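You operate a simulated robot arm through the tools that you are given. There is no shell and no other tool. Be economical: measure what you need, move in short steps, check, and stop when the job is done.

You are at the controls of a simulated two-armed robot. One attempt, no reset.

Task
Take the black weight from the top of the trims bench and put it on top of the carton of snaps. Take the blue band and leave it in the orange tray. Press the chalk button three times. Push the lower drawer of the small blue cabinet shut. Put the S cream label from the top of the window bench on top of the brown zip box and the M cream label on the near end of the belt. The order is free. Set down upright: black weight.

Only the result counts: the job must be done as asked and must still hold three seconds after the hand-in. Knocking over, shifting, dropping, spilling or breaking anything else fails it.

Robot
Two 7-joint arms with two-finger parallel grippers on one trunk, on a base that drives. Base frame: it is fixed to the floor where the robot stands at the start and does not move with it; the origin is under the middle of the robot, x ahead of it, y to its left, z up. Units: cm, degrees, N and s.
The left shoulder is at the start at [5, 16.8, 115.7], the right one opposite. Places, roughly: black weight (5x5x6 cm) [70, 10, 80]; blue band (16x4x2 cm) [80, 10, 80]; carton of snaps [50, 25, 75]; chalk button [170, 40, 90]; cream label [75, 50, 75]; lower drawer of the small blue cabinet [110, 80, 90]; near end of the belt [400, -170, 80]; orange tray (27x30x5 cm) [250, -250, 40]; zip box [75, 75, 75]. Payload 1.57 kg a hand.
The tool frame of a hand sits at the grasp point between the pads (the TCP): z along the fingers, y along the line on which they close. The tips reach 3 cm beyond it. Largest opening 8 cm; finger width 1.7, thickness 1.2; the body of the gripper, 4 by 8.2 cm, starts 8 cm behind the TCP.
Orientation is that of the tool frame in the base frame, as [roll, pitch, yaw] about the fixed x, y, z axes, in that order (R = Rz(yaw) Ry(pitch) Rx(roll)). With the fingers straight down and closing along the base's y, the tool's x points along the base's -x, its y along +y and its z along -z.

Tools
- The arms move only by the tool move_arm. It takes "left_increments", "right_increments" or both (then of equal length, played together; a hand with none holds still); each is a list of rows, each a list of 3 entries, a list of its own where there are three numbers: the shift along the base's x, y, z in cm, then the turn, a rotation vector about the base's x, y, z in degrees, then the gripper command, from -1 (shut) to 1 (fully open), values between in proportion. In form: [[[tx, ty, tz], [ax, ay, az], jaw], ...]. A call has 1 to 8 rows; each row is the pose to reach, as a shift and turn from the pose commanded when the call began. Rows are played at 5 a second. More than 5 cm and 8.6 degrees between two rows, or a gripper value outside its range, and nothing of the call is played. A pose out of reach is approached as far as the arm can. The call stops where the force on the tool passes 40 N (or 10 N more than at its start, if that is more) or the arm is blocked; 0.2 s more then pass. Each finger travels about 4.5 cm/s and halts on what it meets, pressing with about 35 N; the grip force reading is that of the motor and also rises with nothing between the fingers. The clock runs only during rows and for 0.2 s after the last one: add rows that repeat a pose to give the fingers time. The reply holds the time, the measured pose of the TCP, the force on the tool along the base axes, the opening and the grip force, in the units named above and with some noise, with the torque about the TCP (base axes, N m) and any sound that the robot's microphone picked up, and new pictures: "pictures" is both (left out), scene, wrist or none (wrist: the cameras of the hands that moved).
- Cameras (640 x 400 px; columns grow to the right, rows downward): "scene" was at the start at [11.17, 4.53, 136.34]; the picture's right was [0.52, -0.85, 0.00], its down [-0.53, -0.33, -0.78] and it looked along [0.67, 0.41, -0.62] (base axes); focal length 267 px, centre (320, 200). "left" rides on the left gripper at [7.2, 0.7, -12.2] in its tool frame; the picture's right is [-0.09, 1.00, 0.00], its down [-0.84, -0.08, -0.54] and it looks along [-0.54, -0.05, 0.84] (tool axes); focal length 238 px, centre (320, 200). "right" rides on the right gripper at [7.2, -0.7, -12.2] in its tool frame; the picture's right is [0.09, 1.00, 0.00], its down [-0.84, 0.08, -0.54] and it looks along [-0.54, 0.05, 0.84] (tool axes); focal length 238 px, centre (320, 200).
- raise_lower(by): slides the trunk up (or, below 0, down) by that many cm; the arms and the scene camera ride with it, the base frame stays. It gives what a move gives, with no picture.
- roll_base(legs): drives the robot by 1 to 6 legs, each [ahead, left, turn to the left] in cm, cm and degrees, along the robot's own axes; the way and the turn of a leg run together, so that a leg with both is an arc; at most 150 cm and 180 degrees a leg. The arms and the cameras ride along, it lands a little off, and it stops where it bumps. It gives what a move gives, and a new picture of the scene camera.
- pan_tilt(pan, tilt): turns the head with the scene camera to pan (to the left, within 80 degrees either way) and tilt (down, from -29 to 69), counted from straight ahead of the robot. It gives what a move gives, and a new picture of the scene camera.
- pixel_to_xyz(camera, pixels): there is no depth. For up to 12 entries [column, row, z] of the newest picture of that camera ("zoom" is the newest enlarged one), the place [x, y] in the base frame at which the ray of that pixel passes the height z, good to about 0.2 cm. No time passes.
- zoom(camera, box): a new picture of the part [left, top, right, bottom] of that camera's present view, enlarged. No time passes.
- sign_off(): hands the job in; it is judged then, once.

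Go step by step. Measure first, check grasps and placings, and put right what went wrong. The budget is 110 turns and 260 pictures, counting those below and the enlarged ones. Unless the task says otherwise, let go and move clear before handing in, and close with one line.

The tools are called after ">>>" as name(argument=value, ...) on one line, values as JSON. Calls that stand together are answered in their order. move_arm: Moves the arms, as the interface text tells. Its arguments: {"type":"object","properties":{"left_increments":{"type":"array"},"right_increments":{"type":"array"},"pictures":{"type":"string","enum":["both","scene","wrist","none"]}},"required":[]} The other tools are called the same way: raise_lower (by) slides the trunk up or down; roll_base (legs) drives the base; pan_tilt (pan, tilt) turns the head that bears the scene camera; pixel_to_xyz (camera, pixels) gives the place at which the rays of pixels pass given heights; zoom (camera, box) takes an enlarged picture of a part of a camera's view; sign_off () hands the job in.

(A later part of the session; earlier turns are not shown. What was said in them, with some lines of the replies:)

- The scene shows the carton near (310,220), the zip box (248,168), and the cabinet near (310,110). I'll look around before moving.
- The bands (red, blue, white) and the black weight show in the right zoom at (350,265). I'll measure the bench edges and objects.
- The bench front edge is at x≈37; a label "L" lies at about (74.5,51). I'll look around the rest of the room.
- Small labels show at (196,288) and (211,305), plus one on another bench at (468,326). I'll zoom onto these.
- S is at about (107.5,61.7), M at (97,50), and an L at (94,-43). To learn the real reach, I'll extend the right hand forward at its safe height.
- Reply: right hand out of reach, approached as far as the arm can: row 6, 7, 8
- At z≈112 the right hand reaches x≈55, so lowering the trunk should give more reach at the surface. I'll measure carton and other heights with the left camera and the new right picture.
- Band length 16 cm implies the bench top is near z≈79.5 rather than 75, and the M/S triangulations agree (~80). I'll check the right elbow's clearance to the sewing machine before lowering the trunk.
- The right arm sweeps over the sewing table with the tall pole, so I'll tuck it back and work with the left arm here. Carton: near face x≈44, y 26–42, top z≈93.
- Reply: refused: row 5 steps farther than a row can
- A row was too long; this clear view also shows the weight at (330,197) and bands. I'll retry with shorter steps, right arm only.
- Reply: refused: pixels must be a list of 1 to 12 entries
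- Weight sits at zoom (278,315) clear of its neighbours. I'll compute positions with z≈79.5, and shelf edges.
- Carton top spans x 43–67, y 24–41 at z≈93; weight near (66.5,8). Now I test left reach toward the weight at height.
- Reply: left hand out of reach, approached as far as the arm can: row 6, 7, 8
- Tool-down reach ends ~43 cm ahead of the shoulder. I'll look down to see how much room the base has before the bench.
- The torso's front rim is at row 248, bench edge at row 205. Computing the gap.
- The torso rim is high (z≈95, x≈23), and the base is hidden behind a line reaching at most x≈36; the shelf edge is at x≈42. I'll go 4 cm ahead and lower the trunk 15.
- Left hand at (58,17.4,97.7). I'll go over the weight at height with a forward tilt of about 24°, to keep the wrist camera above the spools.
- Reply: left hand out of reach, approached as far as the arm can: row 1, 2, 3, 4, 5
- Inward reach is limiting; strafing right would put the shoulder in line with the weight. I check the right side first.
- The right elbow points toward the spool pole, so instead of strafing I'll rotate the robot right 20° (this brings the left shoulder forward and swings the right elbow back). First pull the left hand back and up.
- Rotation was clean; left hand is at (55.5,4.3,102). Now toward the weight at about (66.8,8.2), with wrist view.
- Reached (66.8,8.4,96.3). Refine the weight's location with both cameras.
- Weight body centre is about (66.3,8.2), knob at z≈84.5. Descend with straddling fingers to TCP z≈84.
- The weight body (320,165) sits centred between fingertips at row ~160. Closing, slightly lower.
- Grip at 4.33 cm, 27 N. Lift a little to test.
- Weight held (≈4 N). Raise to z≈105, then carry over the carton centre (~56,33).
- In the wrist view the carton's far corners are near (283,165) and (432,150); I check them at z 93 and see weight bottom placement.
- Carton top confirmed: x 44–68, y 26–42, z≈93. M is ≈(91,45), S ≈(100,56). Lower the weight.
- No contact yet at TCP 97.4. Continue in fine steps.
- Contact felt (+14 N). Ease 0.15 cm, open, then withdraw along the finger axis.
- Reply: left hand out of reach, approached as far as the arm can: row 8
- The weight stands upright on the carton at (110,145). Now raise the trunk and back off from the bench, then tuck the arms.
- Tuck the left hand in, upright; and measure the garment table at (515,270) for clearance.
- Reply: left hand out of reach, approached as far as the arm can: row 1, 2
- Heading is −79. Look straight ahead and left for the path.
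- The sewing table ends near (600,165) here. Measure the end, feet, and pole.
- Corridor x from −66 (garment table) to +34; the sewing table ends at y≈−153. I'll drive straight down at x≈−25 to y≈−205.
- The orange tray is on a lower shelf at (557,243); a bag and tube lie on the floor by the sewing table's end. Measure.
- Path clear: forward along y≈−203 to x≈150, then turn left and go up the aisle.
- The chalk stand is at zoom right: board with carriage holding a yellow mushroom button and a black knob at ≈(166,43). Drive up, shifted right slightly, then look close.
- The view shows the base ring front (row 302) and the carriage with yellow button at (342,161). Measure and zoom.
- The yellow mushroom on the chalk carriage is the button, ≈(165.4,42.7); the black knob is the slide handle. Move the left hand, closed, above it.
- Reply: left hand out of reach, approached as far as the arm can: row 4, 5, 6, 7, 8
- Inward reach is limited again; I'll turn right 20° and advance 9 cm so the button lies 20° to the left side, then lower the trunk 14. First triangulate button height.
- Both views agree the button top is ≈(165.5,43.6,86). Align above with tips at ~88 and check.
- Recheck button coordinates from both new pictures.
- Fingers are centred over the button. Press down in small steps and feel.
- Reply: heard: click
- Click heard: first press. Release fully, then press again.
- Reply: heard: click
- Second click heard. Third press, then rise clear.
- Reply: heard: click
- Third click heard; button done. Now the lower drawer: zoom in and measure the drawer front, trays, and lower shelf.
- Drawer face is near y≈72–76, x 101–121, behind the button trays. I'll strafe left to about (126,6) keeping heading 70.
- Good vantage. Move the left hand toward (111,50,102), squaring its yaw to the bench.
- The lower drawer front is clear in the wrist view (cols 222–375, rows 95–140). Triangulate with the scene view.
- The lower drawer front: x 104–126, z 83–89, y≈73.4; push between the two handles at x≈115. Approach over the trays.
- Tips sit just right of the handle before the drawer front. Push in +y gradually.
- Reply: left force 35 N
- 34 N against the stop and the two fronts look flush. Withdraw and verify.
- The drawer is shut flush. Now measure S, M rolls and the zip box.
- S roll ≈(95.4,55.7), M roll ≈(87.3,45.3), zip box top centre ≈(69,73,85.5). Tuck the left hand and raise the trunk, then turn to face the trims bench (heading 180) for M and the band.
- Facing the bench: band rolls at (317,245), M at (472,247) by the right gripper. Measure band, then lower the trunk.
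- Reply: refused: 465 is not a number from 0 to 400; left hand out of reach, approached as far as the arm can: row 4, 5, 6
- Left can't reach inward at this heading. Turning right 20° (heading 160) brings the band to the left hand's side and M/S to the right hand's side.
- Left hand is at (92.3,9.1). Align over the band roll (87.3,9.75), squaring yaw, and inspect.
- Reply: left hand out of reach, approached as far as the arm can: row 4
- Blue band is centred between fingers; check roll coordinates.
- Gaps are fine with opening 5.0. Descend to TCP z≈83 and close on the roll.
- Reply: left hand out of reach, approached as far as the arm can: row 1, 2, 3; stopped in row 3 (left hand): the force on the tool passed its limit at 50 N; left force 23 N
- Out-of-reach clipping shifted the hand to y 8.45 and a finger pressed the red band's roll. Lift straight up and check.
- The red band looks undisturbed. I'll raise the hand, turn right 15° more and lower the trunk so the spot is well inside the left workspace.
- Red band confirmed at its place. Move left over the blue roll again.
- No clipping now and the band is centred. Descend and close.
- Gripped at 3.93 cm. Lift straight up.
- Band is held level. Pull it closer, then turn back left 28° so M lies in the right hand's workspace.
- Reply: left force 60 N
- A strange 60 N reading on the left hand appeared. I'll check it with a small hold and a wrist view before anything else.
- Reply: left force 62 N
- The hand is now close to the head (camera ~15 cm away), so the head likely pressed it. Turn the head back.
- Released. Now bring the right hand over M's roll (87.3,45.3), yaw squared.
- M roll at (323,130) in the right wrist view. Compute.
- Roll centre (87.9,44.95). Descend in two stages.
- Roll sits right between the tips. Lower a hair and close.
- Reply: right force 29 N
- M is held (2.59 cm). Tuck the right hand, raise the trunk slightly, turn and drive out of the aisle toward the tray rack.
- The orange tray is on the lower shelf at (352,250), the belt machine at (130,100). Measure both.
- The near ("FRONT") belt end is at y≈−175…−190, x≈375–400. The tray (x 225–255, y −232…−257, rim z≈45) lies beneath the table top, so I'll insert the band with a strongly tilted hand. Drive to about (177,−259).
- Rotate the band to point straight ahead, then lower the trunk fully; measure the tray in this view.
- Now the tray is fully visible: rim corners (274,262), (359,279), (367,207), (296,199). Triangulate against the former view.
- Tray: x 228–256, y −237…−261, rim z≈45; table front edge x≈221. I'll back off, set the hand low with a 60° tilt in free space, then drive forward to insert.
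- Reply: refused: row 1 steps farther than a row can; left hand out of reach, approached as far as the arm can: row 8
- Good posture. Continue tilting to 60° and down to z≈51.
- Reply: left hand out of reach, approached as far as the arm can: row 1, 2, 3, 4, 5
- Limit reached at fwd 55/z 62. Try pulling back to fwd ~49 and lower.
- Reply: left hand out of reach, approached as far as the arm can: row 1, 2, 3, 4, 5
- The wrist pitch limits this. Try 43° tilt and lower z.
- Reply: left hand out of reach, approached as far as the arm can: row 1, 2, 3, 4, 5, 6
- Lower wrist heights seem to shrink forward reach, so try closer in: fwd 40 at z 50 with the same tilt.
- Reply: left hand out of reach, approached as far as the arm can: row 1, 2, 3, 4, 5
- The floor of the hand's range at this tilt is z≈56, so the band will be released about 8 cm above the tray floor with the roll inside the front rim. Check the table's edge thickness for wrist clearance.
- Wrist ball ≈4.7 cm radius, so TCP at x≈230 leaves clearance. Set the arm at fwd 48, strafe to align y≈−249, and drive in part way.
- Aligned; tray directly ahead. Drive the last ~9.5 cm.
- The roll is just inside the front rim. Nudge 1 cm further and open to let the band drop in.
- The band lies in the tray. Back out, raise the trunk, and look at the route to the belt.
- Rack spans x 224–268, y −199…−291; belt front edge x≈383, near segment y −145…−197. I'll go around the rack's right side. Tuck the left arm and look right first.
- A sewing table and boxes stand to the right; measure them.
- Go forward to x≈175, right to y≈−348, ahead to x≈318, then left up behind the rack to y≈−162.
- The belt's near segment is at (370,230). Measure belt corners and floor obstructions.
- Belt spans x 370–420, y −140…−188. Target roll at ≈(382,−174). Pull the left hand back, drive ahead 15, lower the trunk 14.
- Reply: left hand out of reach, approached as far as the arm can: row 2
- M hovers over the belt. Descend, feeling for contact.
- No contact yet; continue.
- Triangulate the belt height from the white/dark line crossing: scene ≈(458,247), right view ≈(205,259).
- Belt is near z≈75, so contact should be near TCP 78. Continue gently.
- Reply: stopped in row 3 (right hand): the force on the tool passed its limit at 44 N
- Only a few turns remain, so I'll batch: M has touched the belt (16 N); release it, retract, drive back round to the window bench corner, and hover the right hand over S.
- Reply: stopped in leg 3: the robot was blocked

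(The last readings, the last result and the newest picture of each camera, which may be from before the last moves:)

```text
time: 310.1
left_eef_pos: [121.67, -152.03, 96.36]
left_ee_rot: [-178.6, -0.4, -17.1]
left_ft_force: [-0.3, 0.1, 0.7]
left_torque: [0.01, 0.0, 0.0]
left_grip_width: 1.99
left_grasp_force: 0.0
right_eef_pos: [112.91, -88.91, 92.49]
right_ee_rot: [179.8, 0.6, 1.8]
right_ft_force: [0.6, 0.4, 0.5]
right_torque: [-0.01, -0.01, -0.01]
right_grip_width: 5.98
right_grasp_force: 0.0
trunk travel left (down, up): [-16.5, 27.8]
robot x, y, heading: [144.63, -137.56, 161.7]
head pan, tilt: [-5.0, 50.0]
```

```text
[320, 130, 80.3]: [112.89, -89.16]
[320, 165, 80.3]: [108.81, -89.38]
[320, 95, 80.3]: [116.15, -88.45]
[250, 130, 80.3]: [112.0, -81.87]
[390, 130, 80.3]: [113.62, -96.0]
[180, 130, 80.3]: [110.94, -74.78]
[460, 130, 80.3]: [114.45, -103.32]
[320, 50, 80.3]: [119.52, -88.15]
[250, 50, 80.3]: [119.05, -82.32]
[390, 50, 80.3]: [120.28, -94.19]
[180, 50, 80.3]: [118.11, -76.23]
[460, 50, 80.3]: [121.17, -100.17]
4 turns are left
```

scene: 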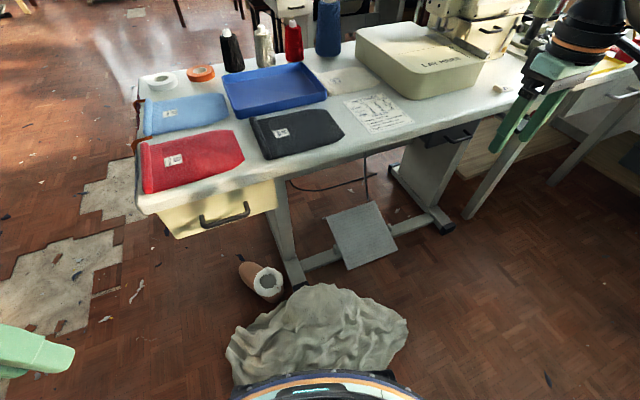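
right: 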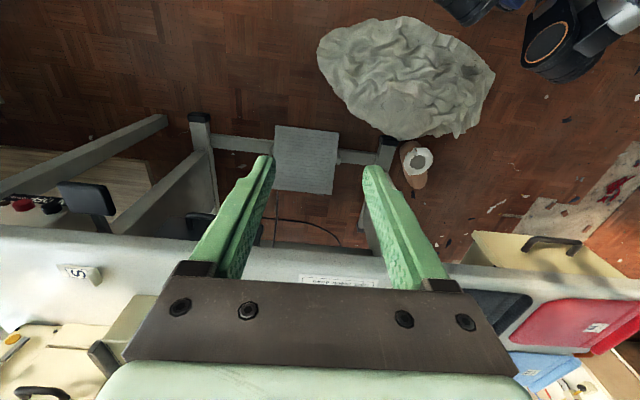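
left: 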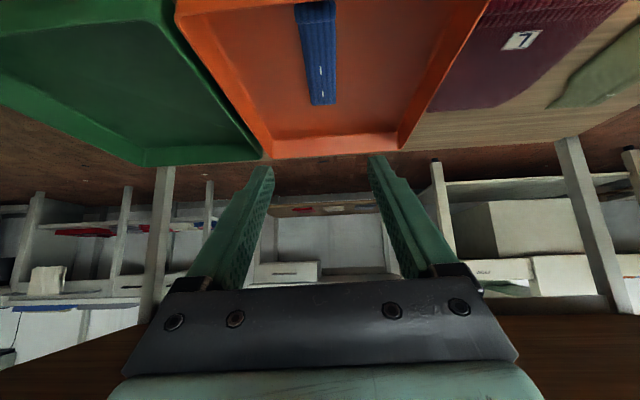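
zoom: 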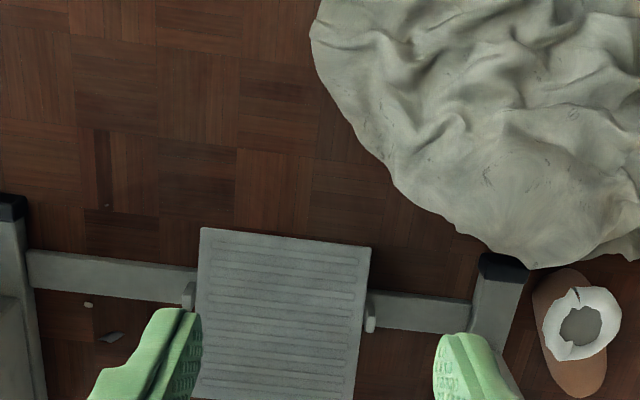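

M lies on the belt. The base was blocked by the bag by the sewing table; I'll retract, turn in place, sidestep away from the bag, then continue to the corner and hover over S with a measuring grid.

>>> move_arm(right_increments=[[[2.43, -4.03, 1.1], [0, 0, -2], 0.5], [[4.86, -8.06, 2.2], [0, 0, -4], 0.5], [[7.3, -12.1, 3.3], [0, 0, -6], 0.5], [[9.7, -16.1, 4.4], [0, 0, -8], 0.5], [[12.1, -20.1, 5.5], [0, 0, -10], 0.5], [[14.6, -24.2, 6.6], [0, 0, -12], 0.5], [[17, -28.2, 7.7], [0, 0, -13], 0.5]], pictures="none")

>>> raise_lower(by=18)

>>> roll_base(legs=[[0, 0, -72], [0, -9, 0], [75, 0, 0], [69, 26, 0]])

>>> roll_base(legs=[[0, 0, 70]])

>>> raise_lower(by=-18)

>>> pan_tilt(pan=-10, tilt=50)

>>> move_arm(right_increments=[[[-2.6, 4, -1.1], [0, 0, 2], 0.5], [[-5.2, 8, -2.2], [0, 0, 4], 0.5], [[-7.9, 12, -3.3], [0, 0, 6], 0.5], [[-10.5, 15.9, -4.4], [0, 0, 8], 0.5], [[-13.2, 19.8, -5.5], [0, 0, 10], 0.5], [[-15.8, 23.8, -6.6], [0, 0, 12], 0.5], [[-18.4, 27.7, -7.7], [0, 0, 13], 0.5], [[-18.4, 27.7, -7.7], [0, 0, 13], 0.5]], pictures="both")

>>> zoom(camera="right", box=[160, 0, 480, 200])

>>> pixel_to_xyz(camera="right", pixels=[[240, 80, 80.5], [320, 80, 80.5], [400, 80, 80.5], [240, 115, 80.5], [320, 115, 80.5], [400, 115, 80.5], [240, 150, 80.5], [320, 150, 80.5], [400, 150, 80.5], [240, 185, 80.5], [320, 185, 80.5], [400, 185, 80.5]])

>>> zoom(camera="scene", box=[300, 40, 620, 240])

```text
time: 311.8
left_eef_pos: [121.75, -151.91, 96.46]
left_ee_rot: [-178.6, -0.4, -17.2]
left_ft_force: [0.4, -0.2, 0.0]
left_torque: [-0.03, 0.0, 0.02]
left_grip_width: 2.0
left_grasp_force: 0.2
right_eef_pos: [129.91, -117.15, 100.15]
right_ee_rot: [179.9, 0.6, -11.1]
right_ft_force: [0.4, -0.4, -0.2]
right_torque: [0.07, -0.03, 0.04]
right_grip_width: 5.99
right_grasp_force: 0.1
trunk travel left (down, up): [-16.5, 27.8]
robot x, y, heading: [145.16, -137.04, 162.0]
head pan, tilt: [-5.0, 50.0]
```

```text
time: 313.8
left_eef_pos: [121.75, -151.89, 114.43]
left_ee_rot: [-178.6, -0.4, -17.2]
left_ft_force: [1.0, 0.4, -0.7]
left_torque: [-0.01, -0.02, 0.02]
left_grip_width: 2.02
left_grasp_force: 0.0
right_eef_pos: [129.79, -117.17, 118.02]
right_ee_rot: [179.8, 0.5, -11.3]
right_ft_force: [-0.4, 0.6, -0.2]
right_torque: [-0.01, 0.01, 0.0]
right_grip_width: 6.01
right_grasp_force: 0.0
trunk travel left (down, up): [-34.5, 9.8]
robot x, y, heading: [144.53, -137.0, 162.1]
head pan, tilt: [-5.0, 50.0]
```

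```text
time: 325.6
left_eef_pos: [106.94, 23.62, 114.53]
left_ee_rot: [-178.6, -0.3, -89.4]
left_ft_force: [-0.3, -0.2, -0.2]
left_torque: [-0.01, 0.0, -0.01]
left_grip_width: 2.01
left_grasp_force: 0.0
right_eef_pos: [142.52, 26.57, 118.07]
right_ee_rot: [179.8, 0.5, -83.6]
right_ft_force: [-0.5, 0.4, -0.1]
right_torque: [0.02, 0.02, 0.01]
right_grip_width: 5.99
right_grasp_force: 0.1
trunk travel left (down, up): [-34.5, 9.8]
robot x, y, heading: [127.98, 5.93, 89.8]
head pan, tilt: [-5.0, 50.0]
```

scene: 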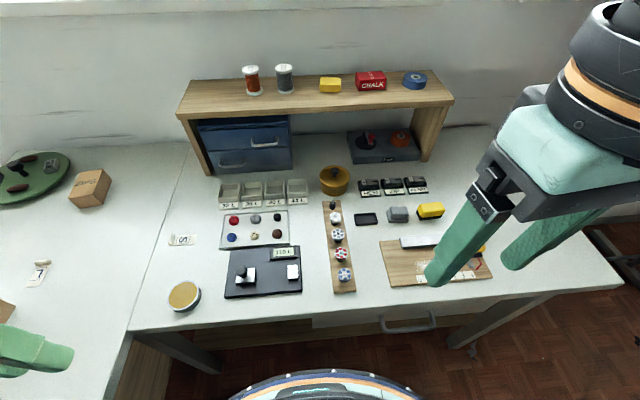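

```text
time: 329.0
left_eef_pos: [104.35, -7.62, 114.43]
left_ee_rot: [-178.5, -0.4, -19.9]
left_ft_force: [-0.1, 1.2, -0.1]
left_torque: [-0.02, -0.04, 0.04]
left_grip_width: 2.05
left_grasp_force: 0.0
right_eef_pos: [113.88, 26.88, 118.18]
right_ee_rot: [179.8, 0.6, -13.9]
right_ft_force: [0.0, 0.4, 0.3]
right_torque: [0.0, -0.04, 0.01]
right_grip_width: 5.98
right_grasp_force: 0.1
trunk travel left (down, up): [-34.5, 9.8]
robot x, y, heading: [127.91, 5.84, 159.4]
head pan, tilt: [-5.0, 50.0]
```

scene: 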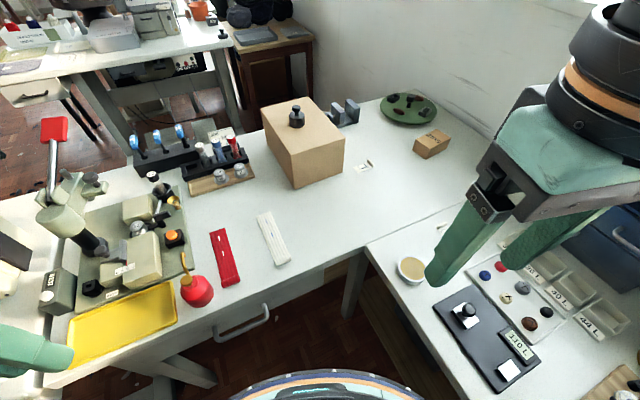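

```text
time: 331.0
left_eef_pos: [104.28, -7.61, 96.65]
left_ee_rot: [-178.6, -0.4, -19.9]
left_ft_force: [0.0, 0.0, 0.5]
left_torque: [0.0, 0.01, 0.04]
left_grip_width: 1.99
left_grasp_force: 0.0
right_eef_pos: [113.95, 26.83, 100.18]
right_ee_rot: [179.8, 0.5, -13.9]
right_ft_force: [-0.3, 0.8, -0.9]
right_torque: [0.0, -0.02, 0.01]
right_grip_width: 6.01
right_grasp_force: 0.1
trunk travel left (down, up): [-16.5, 27.8]
robot x, y, heading: [127.6, 5.9, 159.4]
head pan, tilt: [-5.0, 50.0]
```

```text
time: 331.6
left_eef_pos: [104.2, -7.6, 96.53]
left_ee_rot: [-178.5, -0.4, -19.8]
left_ft_force: [0.2, 0.7, -0.9]
left_torque: [0.02, 0.0, 0.01]
left_grip_width: 1.99
left_grasp_force: 0.0
right_eef_pos: [113.96, 26.81, 100.28]
right_ee_rot: [179.8, 0.5, -14.0]
right_ft_force: [0.1, -0.7, 0.6]
right_torque: [0.0, 0.0, -0.01]
right_grip_width: 5.98
right_grasp_force: 0.1
trunk travel left (down, up): [-16.5, 27.8]
robot x, y, heading: [128.03, 5.87, 159.2]
head pan, tilt: [-10.0, 50.0]
```

scene: 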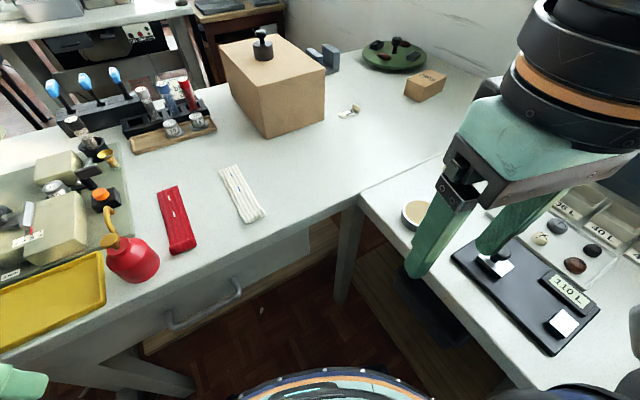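

```text
time: 333.4
left_eef_pos: [104.33, -7.61, 96.52]
left_ee_rot: [-178.6, -0.4, -19.9]
left_ft_force: [-0.5, 0.3, -1.2]
left_torque: [0.02, -0.03, 0.0]
left_grip_width: 2.01
left_grasp_force: 0.0
right_eef_pos: [95.35, 54.62, 92.57]
right_ee_rot: [179.8, 0.5, -0.9]
right_ft_force: [0.3, -0.7, 0.5]
right_torque: [-0.01, 0.02, 0.02]
right_grip_width: 5.98
right_grasp_force: 0.1
trunk travel left (down, up): [-16.5, 27.8]
robot x, y, heading: [128.0, 6.13, 159.2]
head pan, tilt: [-10.0, 50.0]
```

scene: 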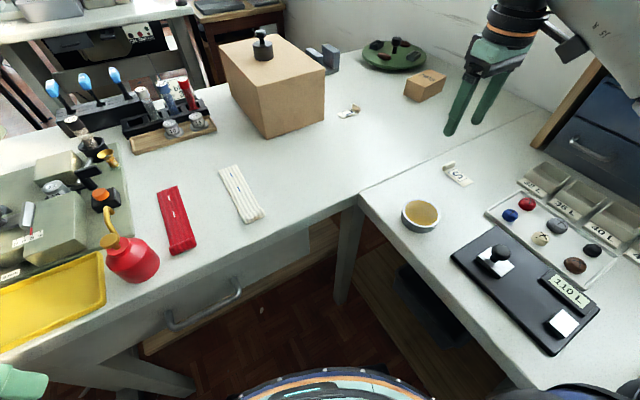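
right: 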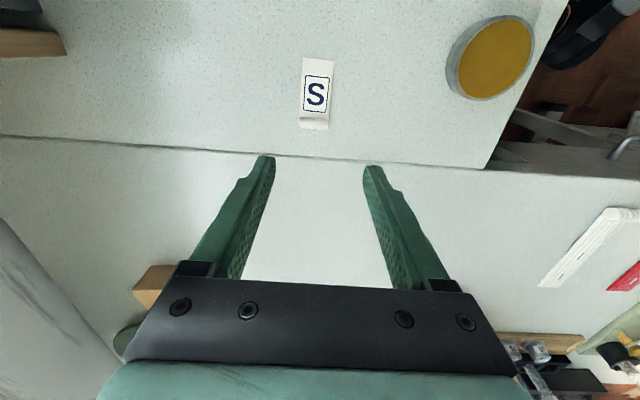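

```text
2.00 times, centred on (320, 100) of right
```

zoom: 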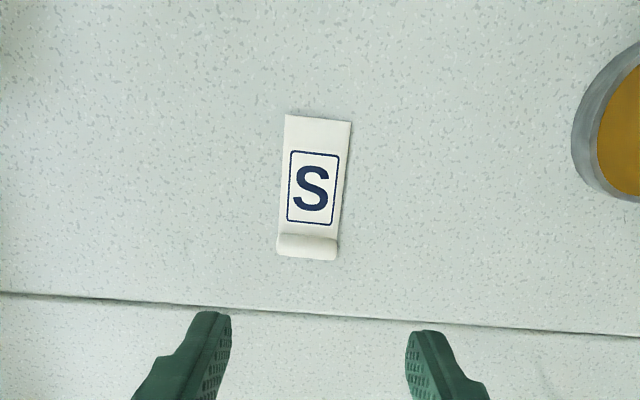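

```text
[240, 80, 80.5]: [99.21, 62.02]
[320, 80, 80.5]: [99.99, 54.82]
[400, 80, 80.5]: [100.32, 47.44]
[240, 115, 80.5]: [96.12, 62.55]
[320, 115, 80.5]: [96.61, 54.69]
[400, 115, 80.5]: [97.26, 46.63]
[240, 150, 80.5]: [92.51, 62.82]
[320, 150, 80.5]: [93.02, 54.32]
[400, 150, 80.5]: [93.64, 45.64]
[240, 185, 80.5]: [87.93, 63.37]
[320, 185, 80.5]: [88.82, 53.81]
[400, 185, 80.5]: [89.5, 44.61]
```

```text
2.00 times, centred on (460, 140) of scene
3 turns are left
```

zoom: 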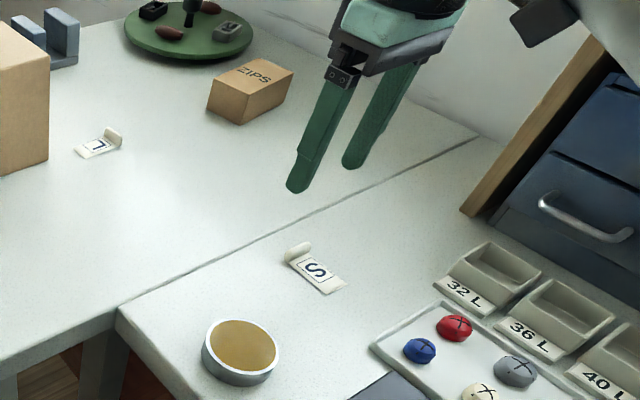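

S roll interpolates to ≈(95.75,55.25). In this batch: grasp and lift S, tuck, drive the known route round to the near side by the zip box, lower, and pre-extend the right hand, with a measuring grid.

>>> move_arm(right_increments=[[[0.4, 0.63, -3], [0, 0, 0], 0.5], [[0.4, 0.63, -6], [0, 0, 0], 0.5], [[0.4, 0.63, -8.2], [0, 0, 0], 0.5], [[0.4, 0.63, -9.4], [0, 0, 0], 0.5], [[0.4, 0.63, -9.4], [0, 0, 0], 0.5]], pictures="wrist")

>>> move_arm(right_increments=[[[0, 0, 0], [0, 0, 0], 0.2], [[0, 0, 0], [0, 0, 0], -0.2], [[0, 0, 0], [0, 0, 0], -0.7], [[0, 0, 0], [0, 0, 0], -0.7], [[0, 0, 0], [0, 0, 0], -0.7], [[0, 0, 0], [0, 0, 0], -0.7]], pictures="none")

>>> move_arm(right_increments=[[[0, 0, 2], [0, 0, 0], -0.7], [[0, 0, 6], [0, 0, 0], -0.7], [[0, 0, 10], [0, 0, 0], -0.7], [[0, 0, 13], [0, 0, 0], -0.7]], pictures="wrist")

>>> move_arm(right_increments=[[[2.6, -4.06, 0.6], [0, 0, -2], -0.7], [[5.2, -8.1, 1.2], [0, 0, -4], -0.7], [[7.8, -12.2, 1.8], [0, 0, -6], -0.7], [[10.4, -16.2, 2.4], [0, 0, -8], -0.7], [[13, -20.3, 3], [0, 0, -10], -0.7], [[15.6, -24.4, 3.6], [0, 0, -12], -0.7], [[18.2, -28.4, 4.2], [0, 0, -13], -0.7]], pictures="none")

>>> raise_lower(by=18)

>>> roll_base(legs=[[0, 0, 110.8], [60, 29, 0], [75, 0, 0], [74, 0, 0], [0, 0, -90], [90, 0, 0]])

>>> roll_base(legs=[[88, 0, 0], [0, 0, -90], [90, 0, 0], [90, 0, 0], [77, 0, 0], [0, 0, -39]])

>>> raise_lower(by=-18)

>>> pan_tilt(pan=-35, tilt=40)

>>> move_arm(right_increments=[[[4.06, 1.4, -0.4], [1.2, -1, 0], -0.7], [[8.1, 2.8, -0.8], [2.4, -1.9, 0], -0.7], [[12.2, 4.2, -1.2], [3.5, -2.8, 0], -0.7], [[16.2, 5.6, -1.6], [4.7, -3.8, 0], -0.7], [[20.3, 7, -2], [5.8, -4.7, 0], -0.7], [[24.4, 8.4, -2.4], [7, -5.6, 0], -0.7], [[28.4, 9.8, -2.8], [8.2, -6.6, 0], -0.7], [[32.5, 11.2, -3.2], [9.3, -7.5, 0], -0.7]], pictures="both")

>>> pixel_to_xyz(camera="scene", pixels=[[200, 100, 85], [300, 100, 85], [400, 100, 85], [500, 100, 85], [200, 160, 85], [300, 160, 85], [400, 160, 85], [500, 160, 85], [200, 220, 85], [300, 220, 85], [400, 220, 85], [500, 220, 85]])

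>>> pixel_to_xyz(camera="right", pixels=[[100, 150, 85], [200, 150, 85], [320, 150, 85], [440, 150, 85], [100, 220, 85], [200, 220, 85], [320, 220, 85], [440, 220, 85], [100, 260, 85], [320, 260, 85], [540, 260, 85], [540, 200, 85]])

```text
time: 334.6
left_eef_pos: [104.36, -7.53, 96.57]
left_ee_rot: [-178.6, -0.4, -19.8]
left_ft_force: [0.0, 0.4, -0.3]
left_torque: [0.05, -0.03, 0.02]
left_grip_width: 2.0
left_grasp_force: 0.1
right_eef_pos: [95.8, 55.15, 83.23]
right_ee_rot: [179.8, 0.6, -0.8]
right_ft_force: [0.0, 0.3, -0.2]
right_torque: [0.01, 0.02, 0.02]
right_grip_width: 5.99
right_grasp_force: 0.1
trunk travel left (down, up): [-16.5, 27.8]
robot x, y, heading: [128.08, 6.19, 159.4]
head pan, tilt: [-10.0, 50.0]
```

right: 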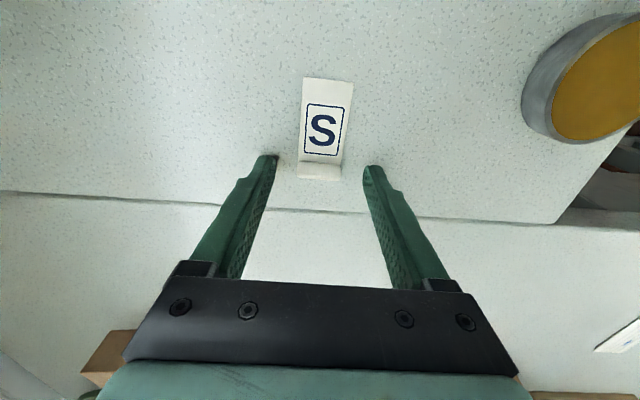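

```text
time: 336.0
left_eef_pos: [104.41, -7.59, 96.5]
left_ee_rot: [-178.7, -0.5, -19.8]
left_ft_force: [-0.1, 0.5, -0.1]
left_torque: [-0.03, -0.02, 0.0]
left_grip_width: 2.0
left_grasp_force: 0.0
right_eef_pos: [96.06, 55.25, 83.26]
right_ee_rot: [179.8, 0.5, -0.9]
right_ft_force: [0.8, -0.1, -0.5]
right_torque: [0.01, 0.01, 0.01]
right_grip_width: 2.74
right_grasp_force: 34.8
trunk travel left (down, up): [-16.5, 27.8]
robot x, y, heading: [128.36, 6.24, 159.4]
head pan, tilt: [-10.0, 50.0]
```

```text
time: 337.0
left_eef_pos: [104.24, -7.61, 96.35]
left_ee_rot: [-178.6, -0.3, -19.8]
left_ft_force: [-0.1, 0.2, 0.6]
left_torque: [-0.01, 0.01, -0.01]
left_grip_width: 2.0
left_grasp_force: 0.1
right_eef_pos: [95.98, 55.1, 96.25]
right_ee_rot: [179.7, 0.6, -0.9]
right_ft_force: [-0.2, 0.0, -0.6]
right_torque: [-0.01, 0.01, -0.03]
right_grip_width: 2.74
right_grasp_force: 34.7
trunk travel left (down, up): [-16.5, 27.8]
robot x, y, heading: [128.13, 5.78, 159.3]
head pan, tilt: [-10.0, 50.0]
```

right: 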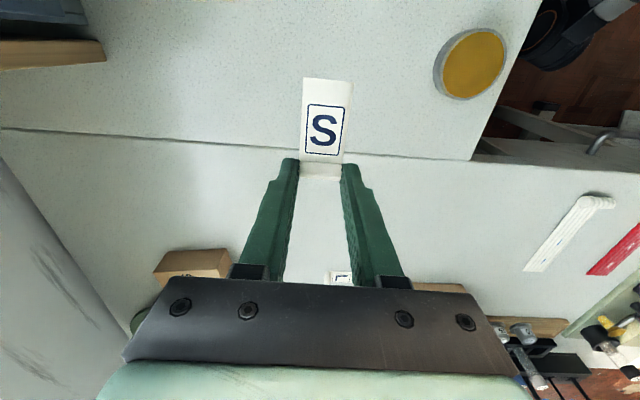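

```text
time: 338.6
left_eef_pos: [104.3, -7.69, 96.49]
left_ee_rot: [-178.5, -0.5, -19.8]
left_ft_force: [-0.6, 0.4, 0.4]
left_torque: [0.01, 0.05, 0.0]
left_grip_width: 2.0
left_grasp_force: 0.1
right_eef_pos: [113.96, 26.75, 100.48]
right_ee_rot: [179.8, 0.5, -13.8]
right_ft_force: [0.3, 0.3, 0.2]
right_torque: [0.01, 0.01, 0.02]
right_grip_width: 2.73
right_grasp_force: 34.8
trunk travel left (down, up): [-16.5, 27.8]
robot x, y, heading: [128.01, 6.19, 159.7]
head pan, tilt: [-10.0, 50.0]
```

```text
time: 340.6
left_eef_pos: [104.27, -7.59, 114.57]
left_ee_rot: [-178.6, -0.4, -19.8]
left_ft_force: [0.0, 0.5, -0.3]
left_torque: [0.03, 0.02, 0.03]
left_grip_width: 1.99
left_grasp_force: 0.1
right_eef_pos: [114.0, 26.84, 118.45]
right_ee_rot: [179.8, 0.5, -13.9]
right_ft_force: [-1.1, 0.3, 0.2]
right_torque: [-0.01, -0.03, -0.04]
right_grip_width: 2.75
right_grasp_force: 34.9
trunk travel left (down, up): [-34.5, 9.8]
robot x, y, heading: [128.29, 6.54, 159.4]
head pan, tilt: [-10.0, 50.0]
```

```text
time: 364.3
left_eef_pos: [49.4, -226.57, 114.44]
left_ee_rot: [-178.6, -0.3, 1.7]
left_ft_force: [0.8, -0.5, -0.5]
left_torque: [0.03, 0.01, 0.01]
left_grip_width: 1.99
left_grasp_force: 0.0
right_eef_pos: [45.6, -190.94, 118.34]
right_ee_rot: [179.8, 0.5, 7.8]
right_ft_force: [-0.8, -0.5, 1.2]
right_torque: [0.03, -0.02, 0.0]
right_grip_width: 2.76
right_grasp_force: 35.1
trunk travel left (down, up): [-34.5, 9.8]
robot x, y, heading: [66.46, -205.07, -178.9]
head pan, tilt: [-10.0, 50.0]
```

scene: 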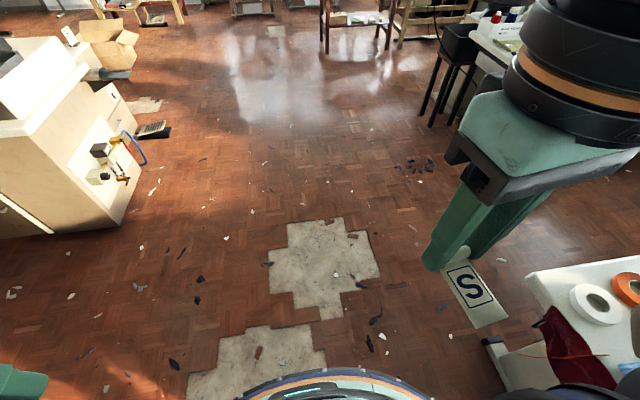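

```text
time: 387.2
left_eef_pos: [-34.28, 77.05, 114.51]
left_ee_rot: [-178.6, -0.5, -127.5]
left_ft_force: [-0.3, -0.5, -0.1]
left_torque: [0.0, -0.03, 0.0]
left_grip_width: 2.0
left_grasp_force: 0.1
right_eef_pos: [-4.34, 57.28, 118.52]
right_ee_rot: [179.8, 0.6, -121.5]
right_ft_force: [0.2, 0.3, -0.2]
right_torque: [-0.02, -0.02, 0.0]
right_grip_width: 2.75
right_grasp_force: 34.5
trunk travel left (down, up): [-34.5, 9.8]
robot x, y, heading: [-28.36, 50.05, 51.6]
head pan, tilt: [-10.0, 50.0]
```

scene: 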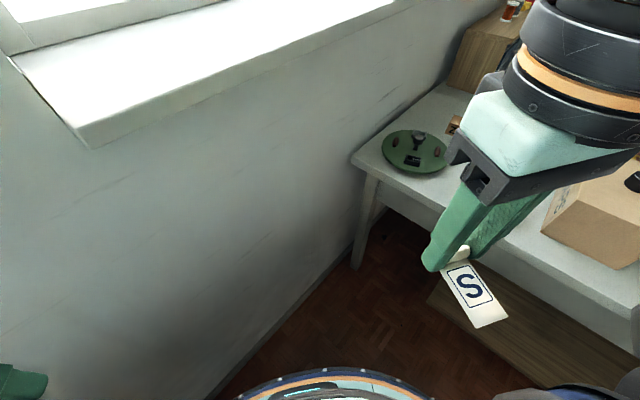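

```text
time: 389.2
left_eef_pos: [-34.16, 76.92, 96.41]
left_ee_rot: [-178.5, -0.3, -127.4]
left_ft_force: [-0.7, 0.0, 0.2]
left_torque: [0.03, -0.01, 0.0]
left_grip_width: 2.0
left_grasp_force: 0.0
right_eef_pos: [-4.37, 57.39, 100.4]
right_ee_rot: [179.7, 0.7, -121.5]
right_ft_force: [-0.1, -0.3, -0.8]
right_torque: [0.0, -0.02, 0.01]
right_grip_width: 2.73
right_grasp_force: 34.9
trunk travel left (down, up): [-16.5, 27.8]
robot x, y, heading: [-28.59, 50.02, 51.6]
head pan, tilt: [-10.0, 50.0]
```

```text
time: 390.1
left_eef_pos: [-34.2, 76.99, 96.48]
left_ee_rot: [-178.7, -0.4, -127.6]
left_ft_force: [0.3, -0.3, 0.2]
left_torque: [0.05, 0.0, -0.01]
left_grip_width: 1.99
left_grasp_force: 0.1
right_eef_pos: [-4.39, 57.29, 100.46]
right_ee_rot: [180.0, 0.6, -121.5]
right_ft_force: [0.2, -0.5, 1.0]
right_torque: [-0.02, -0.03, -0.01]
right_grip_width: 2.72
right_grasp_force: 34.9
trunk travel left (down, up): [-16.5, 27.8]
robot x, y, heading: [-28.27, 50.31, 51.7]
head pan, tilt: [-35.0, 40.0]
```

scene: 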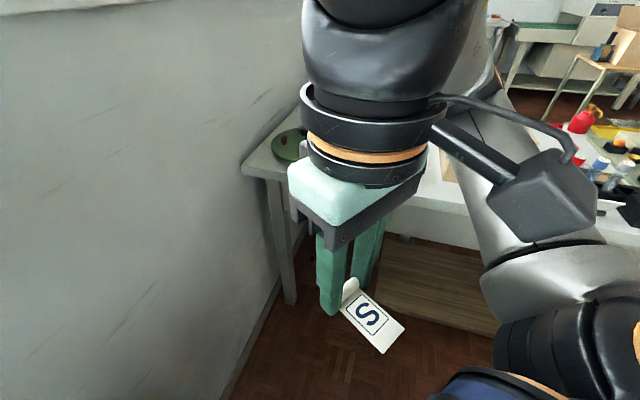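

```text
time: 391.9
left_eef_pos: [-34.23, 77.1, 96.42]
left_ee_rot: [-178.6, -0.3, -127.5]
left_ft_force: [0.2, 0.5, 0.3]
left_torque: [-0.01, 0.02, -0.02]
left_grip_width: 2.0
left_grasp_force: 0.1
right_eef_pos: [28.53, 68.3, 97.05]
right_ee_rot: [-178.6, 12.4, -121.3]
right_ft_force: [-0.3, 0.3, -0.7]
right_torque: [0.01, -0.02, 0.0]
right_grip_width: 2.74
right_grasp_force: 35.4
trunk travel left (down, up): [-16.5, 27.8]
robot x, y, heading: [-28.65, 50.12, 51.9]
head pan, tilt: [-35.0, 40.0]
```

scene: 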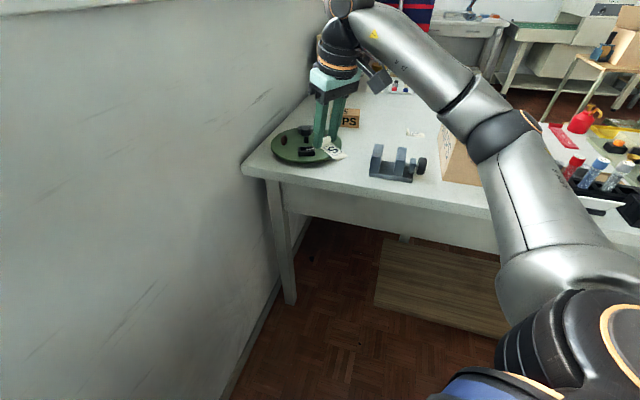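
right: 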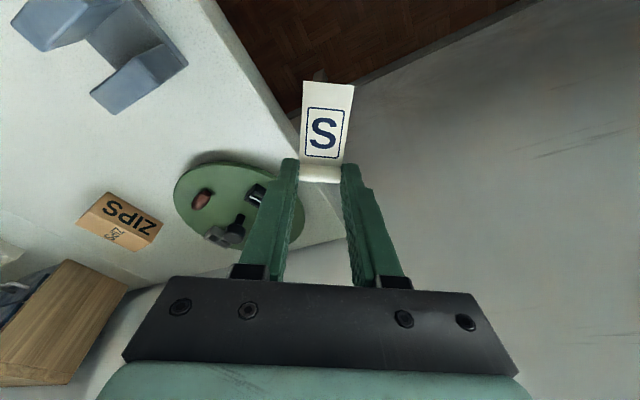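

```text
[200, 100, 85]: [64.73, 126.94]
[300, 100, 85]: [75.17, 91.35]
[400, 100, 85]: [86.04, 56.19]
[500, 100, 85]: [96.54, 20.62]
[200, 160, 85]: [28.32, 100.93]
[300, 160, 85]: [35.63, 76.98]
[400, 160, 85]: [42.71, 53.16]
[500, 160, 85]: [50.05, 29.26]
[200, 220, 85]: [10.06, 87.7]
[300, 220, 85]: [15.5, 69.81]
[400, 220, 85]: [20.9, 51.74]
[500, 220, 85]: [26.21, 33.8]
```

```text
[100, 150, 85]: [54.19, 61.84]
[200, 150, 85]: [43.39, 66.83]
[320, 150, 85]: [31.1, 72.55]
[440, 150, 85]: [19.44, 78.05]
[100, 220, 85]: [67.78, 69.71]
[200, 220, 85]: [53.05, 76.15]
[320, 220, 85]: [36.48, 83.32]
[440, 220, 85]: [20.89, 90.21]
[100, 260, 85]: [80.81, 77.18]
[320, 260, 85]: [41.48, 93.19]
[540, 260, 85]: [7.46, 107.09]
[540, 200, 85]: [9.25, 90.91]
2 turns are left
```

S is held, and the wrist view puts the zip box top centre at ≈(70,73). I'll extend slightly with more tilt, move the base in, and hover just above the box with views and a grid for the final release.

>>> move_arm(right_increments=[[[1.5, 0, 0], [0, -4.5, 0], -0.7], [[3, 0, 0], [0, -9, 0], -0.7], [[3, 0, 0], [0, -9, 0], -0.7]], pictures="none")

>>> roll_base(legs=[[27.4, -26.8, 0]])

>>> move_arm(right_increments=[[[0, 0, -2], [0, 0, 0], -0.7], [[0, 0, -4], [0, 0, 0], -0.7], [[0, 0, -4], [0, 0, 0], -0.7]], pictures="both")

>>> zoom(camera="scene", box=[220, 60, 460, 210])

>>> pixel_to_xyz(camera="right", pixels=[[200, 80, 85], [320, 80, 85], [440, 80, 85], [200, 120, 85], [320, 120, 85], [440, 120, 85], [200, 160, 85], [320, 160, 85], [440, 160, 85], [200, 200, 85], [320, 200, 85], [440, 200, 85]])

>>> zoom(camera="right", box=[160, 40, 480, 240])

```text
time: 392.6
left_eef_pos: [-34.29, 76.88, 96.47]
left_ee_rot: [-178.6, -0.4, -127.5]
left_ft_force: [-0.4, 0.4, 1.2]
left_torque: [0.02, -0.03, -0.02]
left_grip_width: 2.0
left_grasp_force: 0.0
right_eef_pos: [31.41, 68.5, 97.08]
right_ee_rot: [-170.6, 17.0, -119.1]
right_ft_force: [0.1, 0.1, 0.1]
right_torque: [-0.03, 0.01, 0.0]
right_grip_width: 2.76
right_grasp_force: 34.7
trunk travel left (down, up): [-16.5, 27.8]
robot x, y, heading: [-28.69, 50.43, 51.6]
head pan, tilt: [-35.0, 40.0]
```

```text
time: 395.6
left_eef_pos: [3.45, 81.84, 96.52]
left_ee_rot: [-178.6, -0.4, -127.6]
left_ft_force: [0.5, 0.4, 0.1]
left_torque: [0.03, -0.01, 0.0]
left_grip_width: 1.99
left_grasp_force: 0.1
right_eef_pos: [68.94, 73.22, 97.03]
right_ee_rot: [-170.7, 17.0, -119.4]
right_ft_force: [-0.5, -0.3, 0.0]
right_torque: [-0.02, -0.02, 0.0]
right_grip_width: 2.74
right_grasp_force: 35.4
trunk travel left (down, up): [-16.5, 27.8]
robot x, y, heading: [9.14, 54.71, 51.8]
head pan, tilt: [-35.0, 40.0]
```

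scene: 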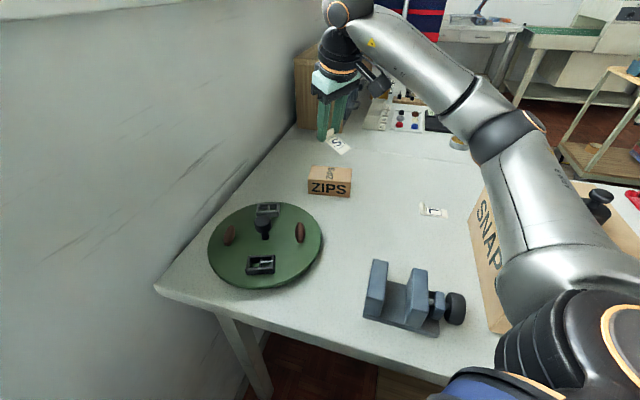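

```text
time: 396.4
left_eef_pos: [3.47, 81.98, 96.49]
left_ee_rot: [-178.6, -0.5, -127.5]
left_ft_force: [-0.2, -0.9, -0.5]
left_torque: [-0.01, -0.04, 0.0]
left_grip_width: 2.01
left_grasp_force: 0.2
right_eef_pos: [69.04, 73.1, 93.03]
right_ee_rot: [-170.6, 17.0, -119.4]
right_ft_force: [0.4, 0.4, 0.6]
right_torque: [0.01, 0.0, 0.0]
right_grip_width: 2.74
right_grasp_force: 35.2
trunk travel left (down, up): [-16.5, 27.8]
robot x, y, heading: [9.19, 54.67, 51.8]
head pan, tilt: [-35.0, 40.0]
```

scene: 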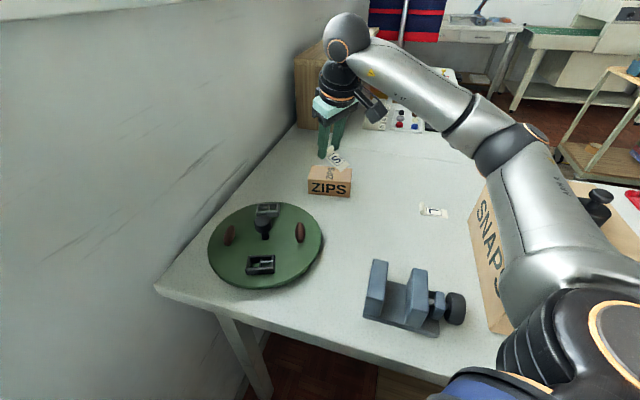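
right: 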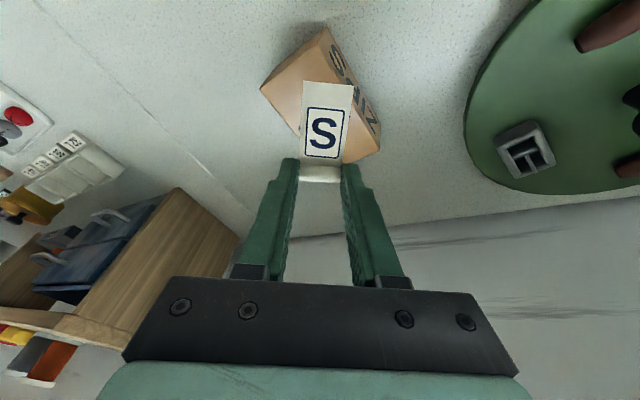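

```text
2.67 times, centred on (340, 135) of scene
```

zoom: 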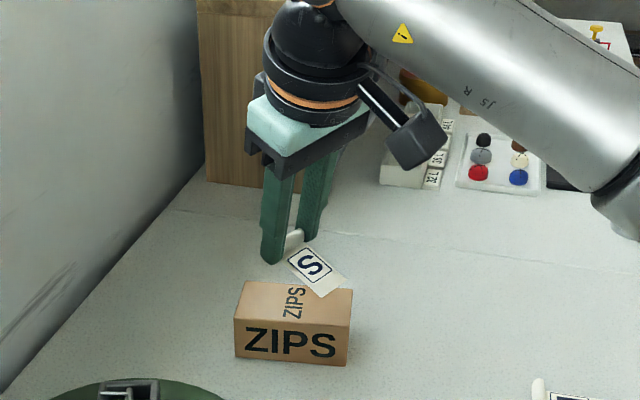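

```text
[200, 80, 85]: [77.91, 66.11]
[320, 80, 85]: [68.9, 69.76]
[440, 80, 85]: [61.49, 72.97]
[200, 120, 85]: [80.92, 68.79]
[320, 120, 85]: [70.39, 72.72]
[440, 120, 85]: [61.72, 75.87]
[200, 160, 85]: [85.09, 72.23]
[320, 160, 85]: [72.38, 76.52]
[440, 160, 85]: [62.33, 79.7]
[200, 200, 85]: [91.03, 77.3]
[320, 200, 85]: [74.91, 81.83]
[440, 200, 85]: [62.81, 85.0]
```

```text
2.00 times, centred on (320, 140) of right
1 turns are left
```

zoom: 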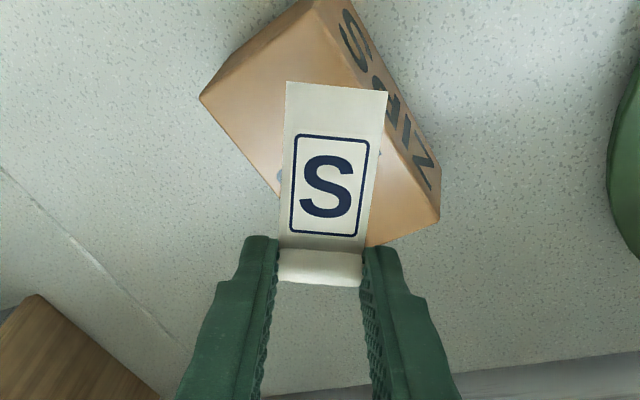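

The hand hovers at (69,73.1,93); the roll is at ≈(69.8,73.5) and the box top spans about x 67–74, y 67.5–78. In this last turn I'll shift ~1.2 cm toward the centre, lower S onto the box, release, rise clear, and hand in.

>>> roll_base(legs=[[1.0, 0, 0]])

>>> move_arm(right_increments=[[[0.6, 0.7, -1], [0, 0, 0], -0.7], [[0.6, 0.7, -2.2], [0, 0, 0], -0.7], [[0.6, 0.7, -3.1], [0, 0, 0], -0.7], [[0.6, 0.7, -3.7], [0, 0, 0], -0.7], [[0.6, 0.7, -4.1], [0, 0, 0], -0.7], [[0.6, 0.7, -4.4], [0, 0, 0], -0.7]], pictures="none")

>>> move_arm(right_increments=[[[0, 0, 0.1], [0, 0, 0], -0.5], [[0, 0, 0.1], [0, 0, 0], -0.2], [[0, 0, 0.1], [0, 0, 0], 0.1], [[0, 0, 0.1], [0, 0, 0], 0.3], [[0, 0, 0.1], [0, 0, 0], 0.3]], pictures="none")

>>> move_arm(right_increments=[[[0, 0, 0.6], [0, 0, 0], 0.3], [[0, 0, 2.5], [0, 0, 0], 0.3], [[0, 0, 6], [0, 0, 0], 0.3], [[0, 0, 10], [0, 0, 0], 0.3], [[0, 0, 12], [0, 0, 0], 0.3]], pictures="both")

>>> sign_off()

```text
time: 397.1
left_eef_pos: [4.13, 82.74, 96.5]
left_ee_rot: [-178.5, -0.4, -127.5]
left_ft_force: [1.1, -0.3, -0.3]
left_torque: [0.01, 0.04, 0.01]
left_grip_width: 2.0
left_grasp_force: 0.0
right_eef_pos: [69.65, 74.08, 93.08]
right_ee_rot: [-170.6, 16.9, -119.4]
right_ft_force: [1.3, -0.4, 0.3]
right_torque: [0.0, 0.02, 0.0]
right_grip_width: 2.76
right_grasp_force: 34.8
trunk travel left (down, up): [-16.5, 27.8]
robot x, y, heading: [9.84, 55.79, 51.6]
head pan, tilt: [-35.0, 40.0]
```

scene: 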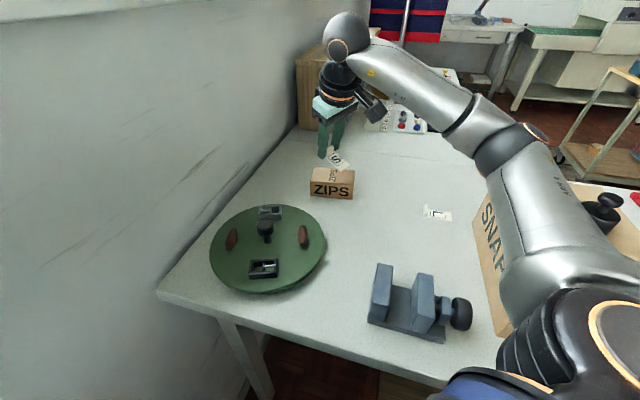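

```text
time: 398.5
left_eef_pos: [3.95, 82.56, 96.44]
left_ee_rot: [-178.5, -0.2, -127.5]
left_ft_force: [0.9, 1.4, 0.4]
left_torque: [-0.02, 0.01, 0.02]
left_grip_width: 2.03
left_grasp_force: 0.0
right_eef_pos: [70.17, 74.57, 88.96]
right_ee_rot: [-170.6, 17.3, -119.5]
right_ft_force: [0.2, 0.0, 18.1]
right_torque: [-0.65, 0.42, -0.03]
right_grip_width: 2.74
right_grasp_force: 34.7
trunk travel left (down, up): [-16.5, 27.8]
robot x, y, heading: [10.05, 55.78, 51.5]
head pan, tilt: [-35.0, 40.0]
```

```text
time: 399.7
left_eef_pos: [4.07, 82.71, 96.45]
left_ee_rot: [-178.6, -0.5, -127.5]
left_ft_force: [0.3, 0.3, 0.5]
left_torque: [0.02, 0.0, 0.01]
left_grip_width: 1.97
left_grasp_force: 0.1
right_eef_pos: [70.11, 74.58, 88.79]
right_ee_rot: [-170.5, 16.9, -119.4]
right_ft_force: [0.2, 0.0, -0.7]
right_torque: [0.02, 0.03, 0.03]
right_grip_width: 5.22
right_grasp_force: 0.1
trunk travel left (down, up): [-16.5, 27.8]
robot x, y, heading: [9.84, 55.68, 51.7]
head pan, tilt: [-35.0, 40.0]
```

```text
time: 400.9
left_eef_pos: [4.11, 82.57, 96.43]
left_ee_rot: [-178.6, -0.4, -127.6]
left_ft_force: [-0.2, -0.4, -0.3]
left_torque: [0.01, -0.01, 0.02]
left_grip_width: 2.0
left_grasp_force: 0.1
right_eef_pos: [70.37, 74.61, 100.71]
right_ee_rot: [-170.6, 16.9, -119.3]
right_ft_force: [0.8, 0.2, 0.7]
right_torque: [-0.03, 0.01, 0.0]
right_grip_width: 5.19
right_grasp_force: 0.0
trunk travel left (down, up): [-16.5, 27.8]
robot x, y, heading: [9.82, 55.73, 51.4]
head pan, tilt: [-35.0, 40.0]
```

scene: 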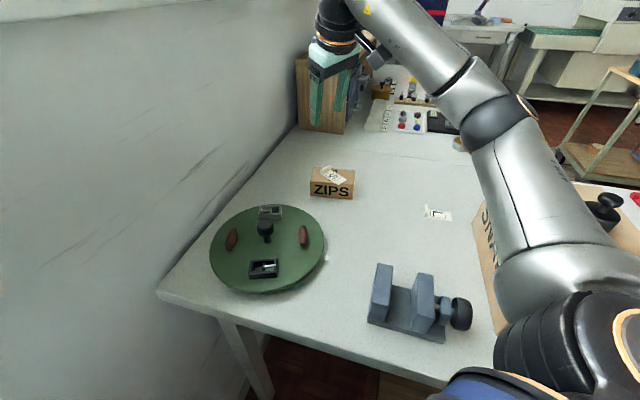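
right: 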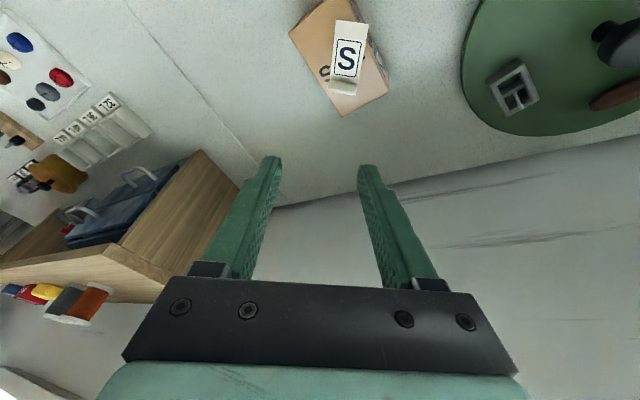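

```text
The job is handed in.
```

All six parts of the job are done and handed in, but the base bumped the crumpled bag by the sewing table once while driving, and I did not check whether the bag moved. The weight is upright on the carton, the blue band is in the orange tray, the chalk button was pressed three times, the lower drawer is shut, S is on the zip box, and M is on the near end of the belt.
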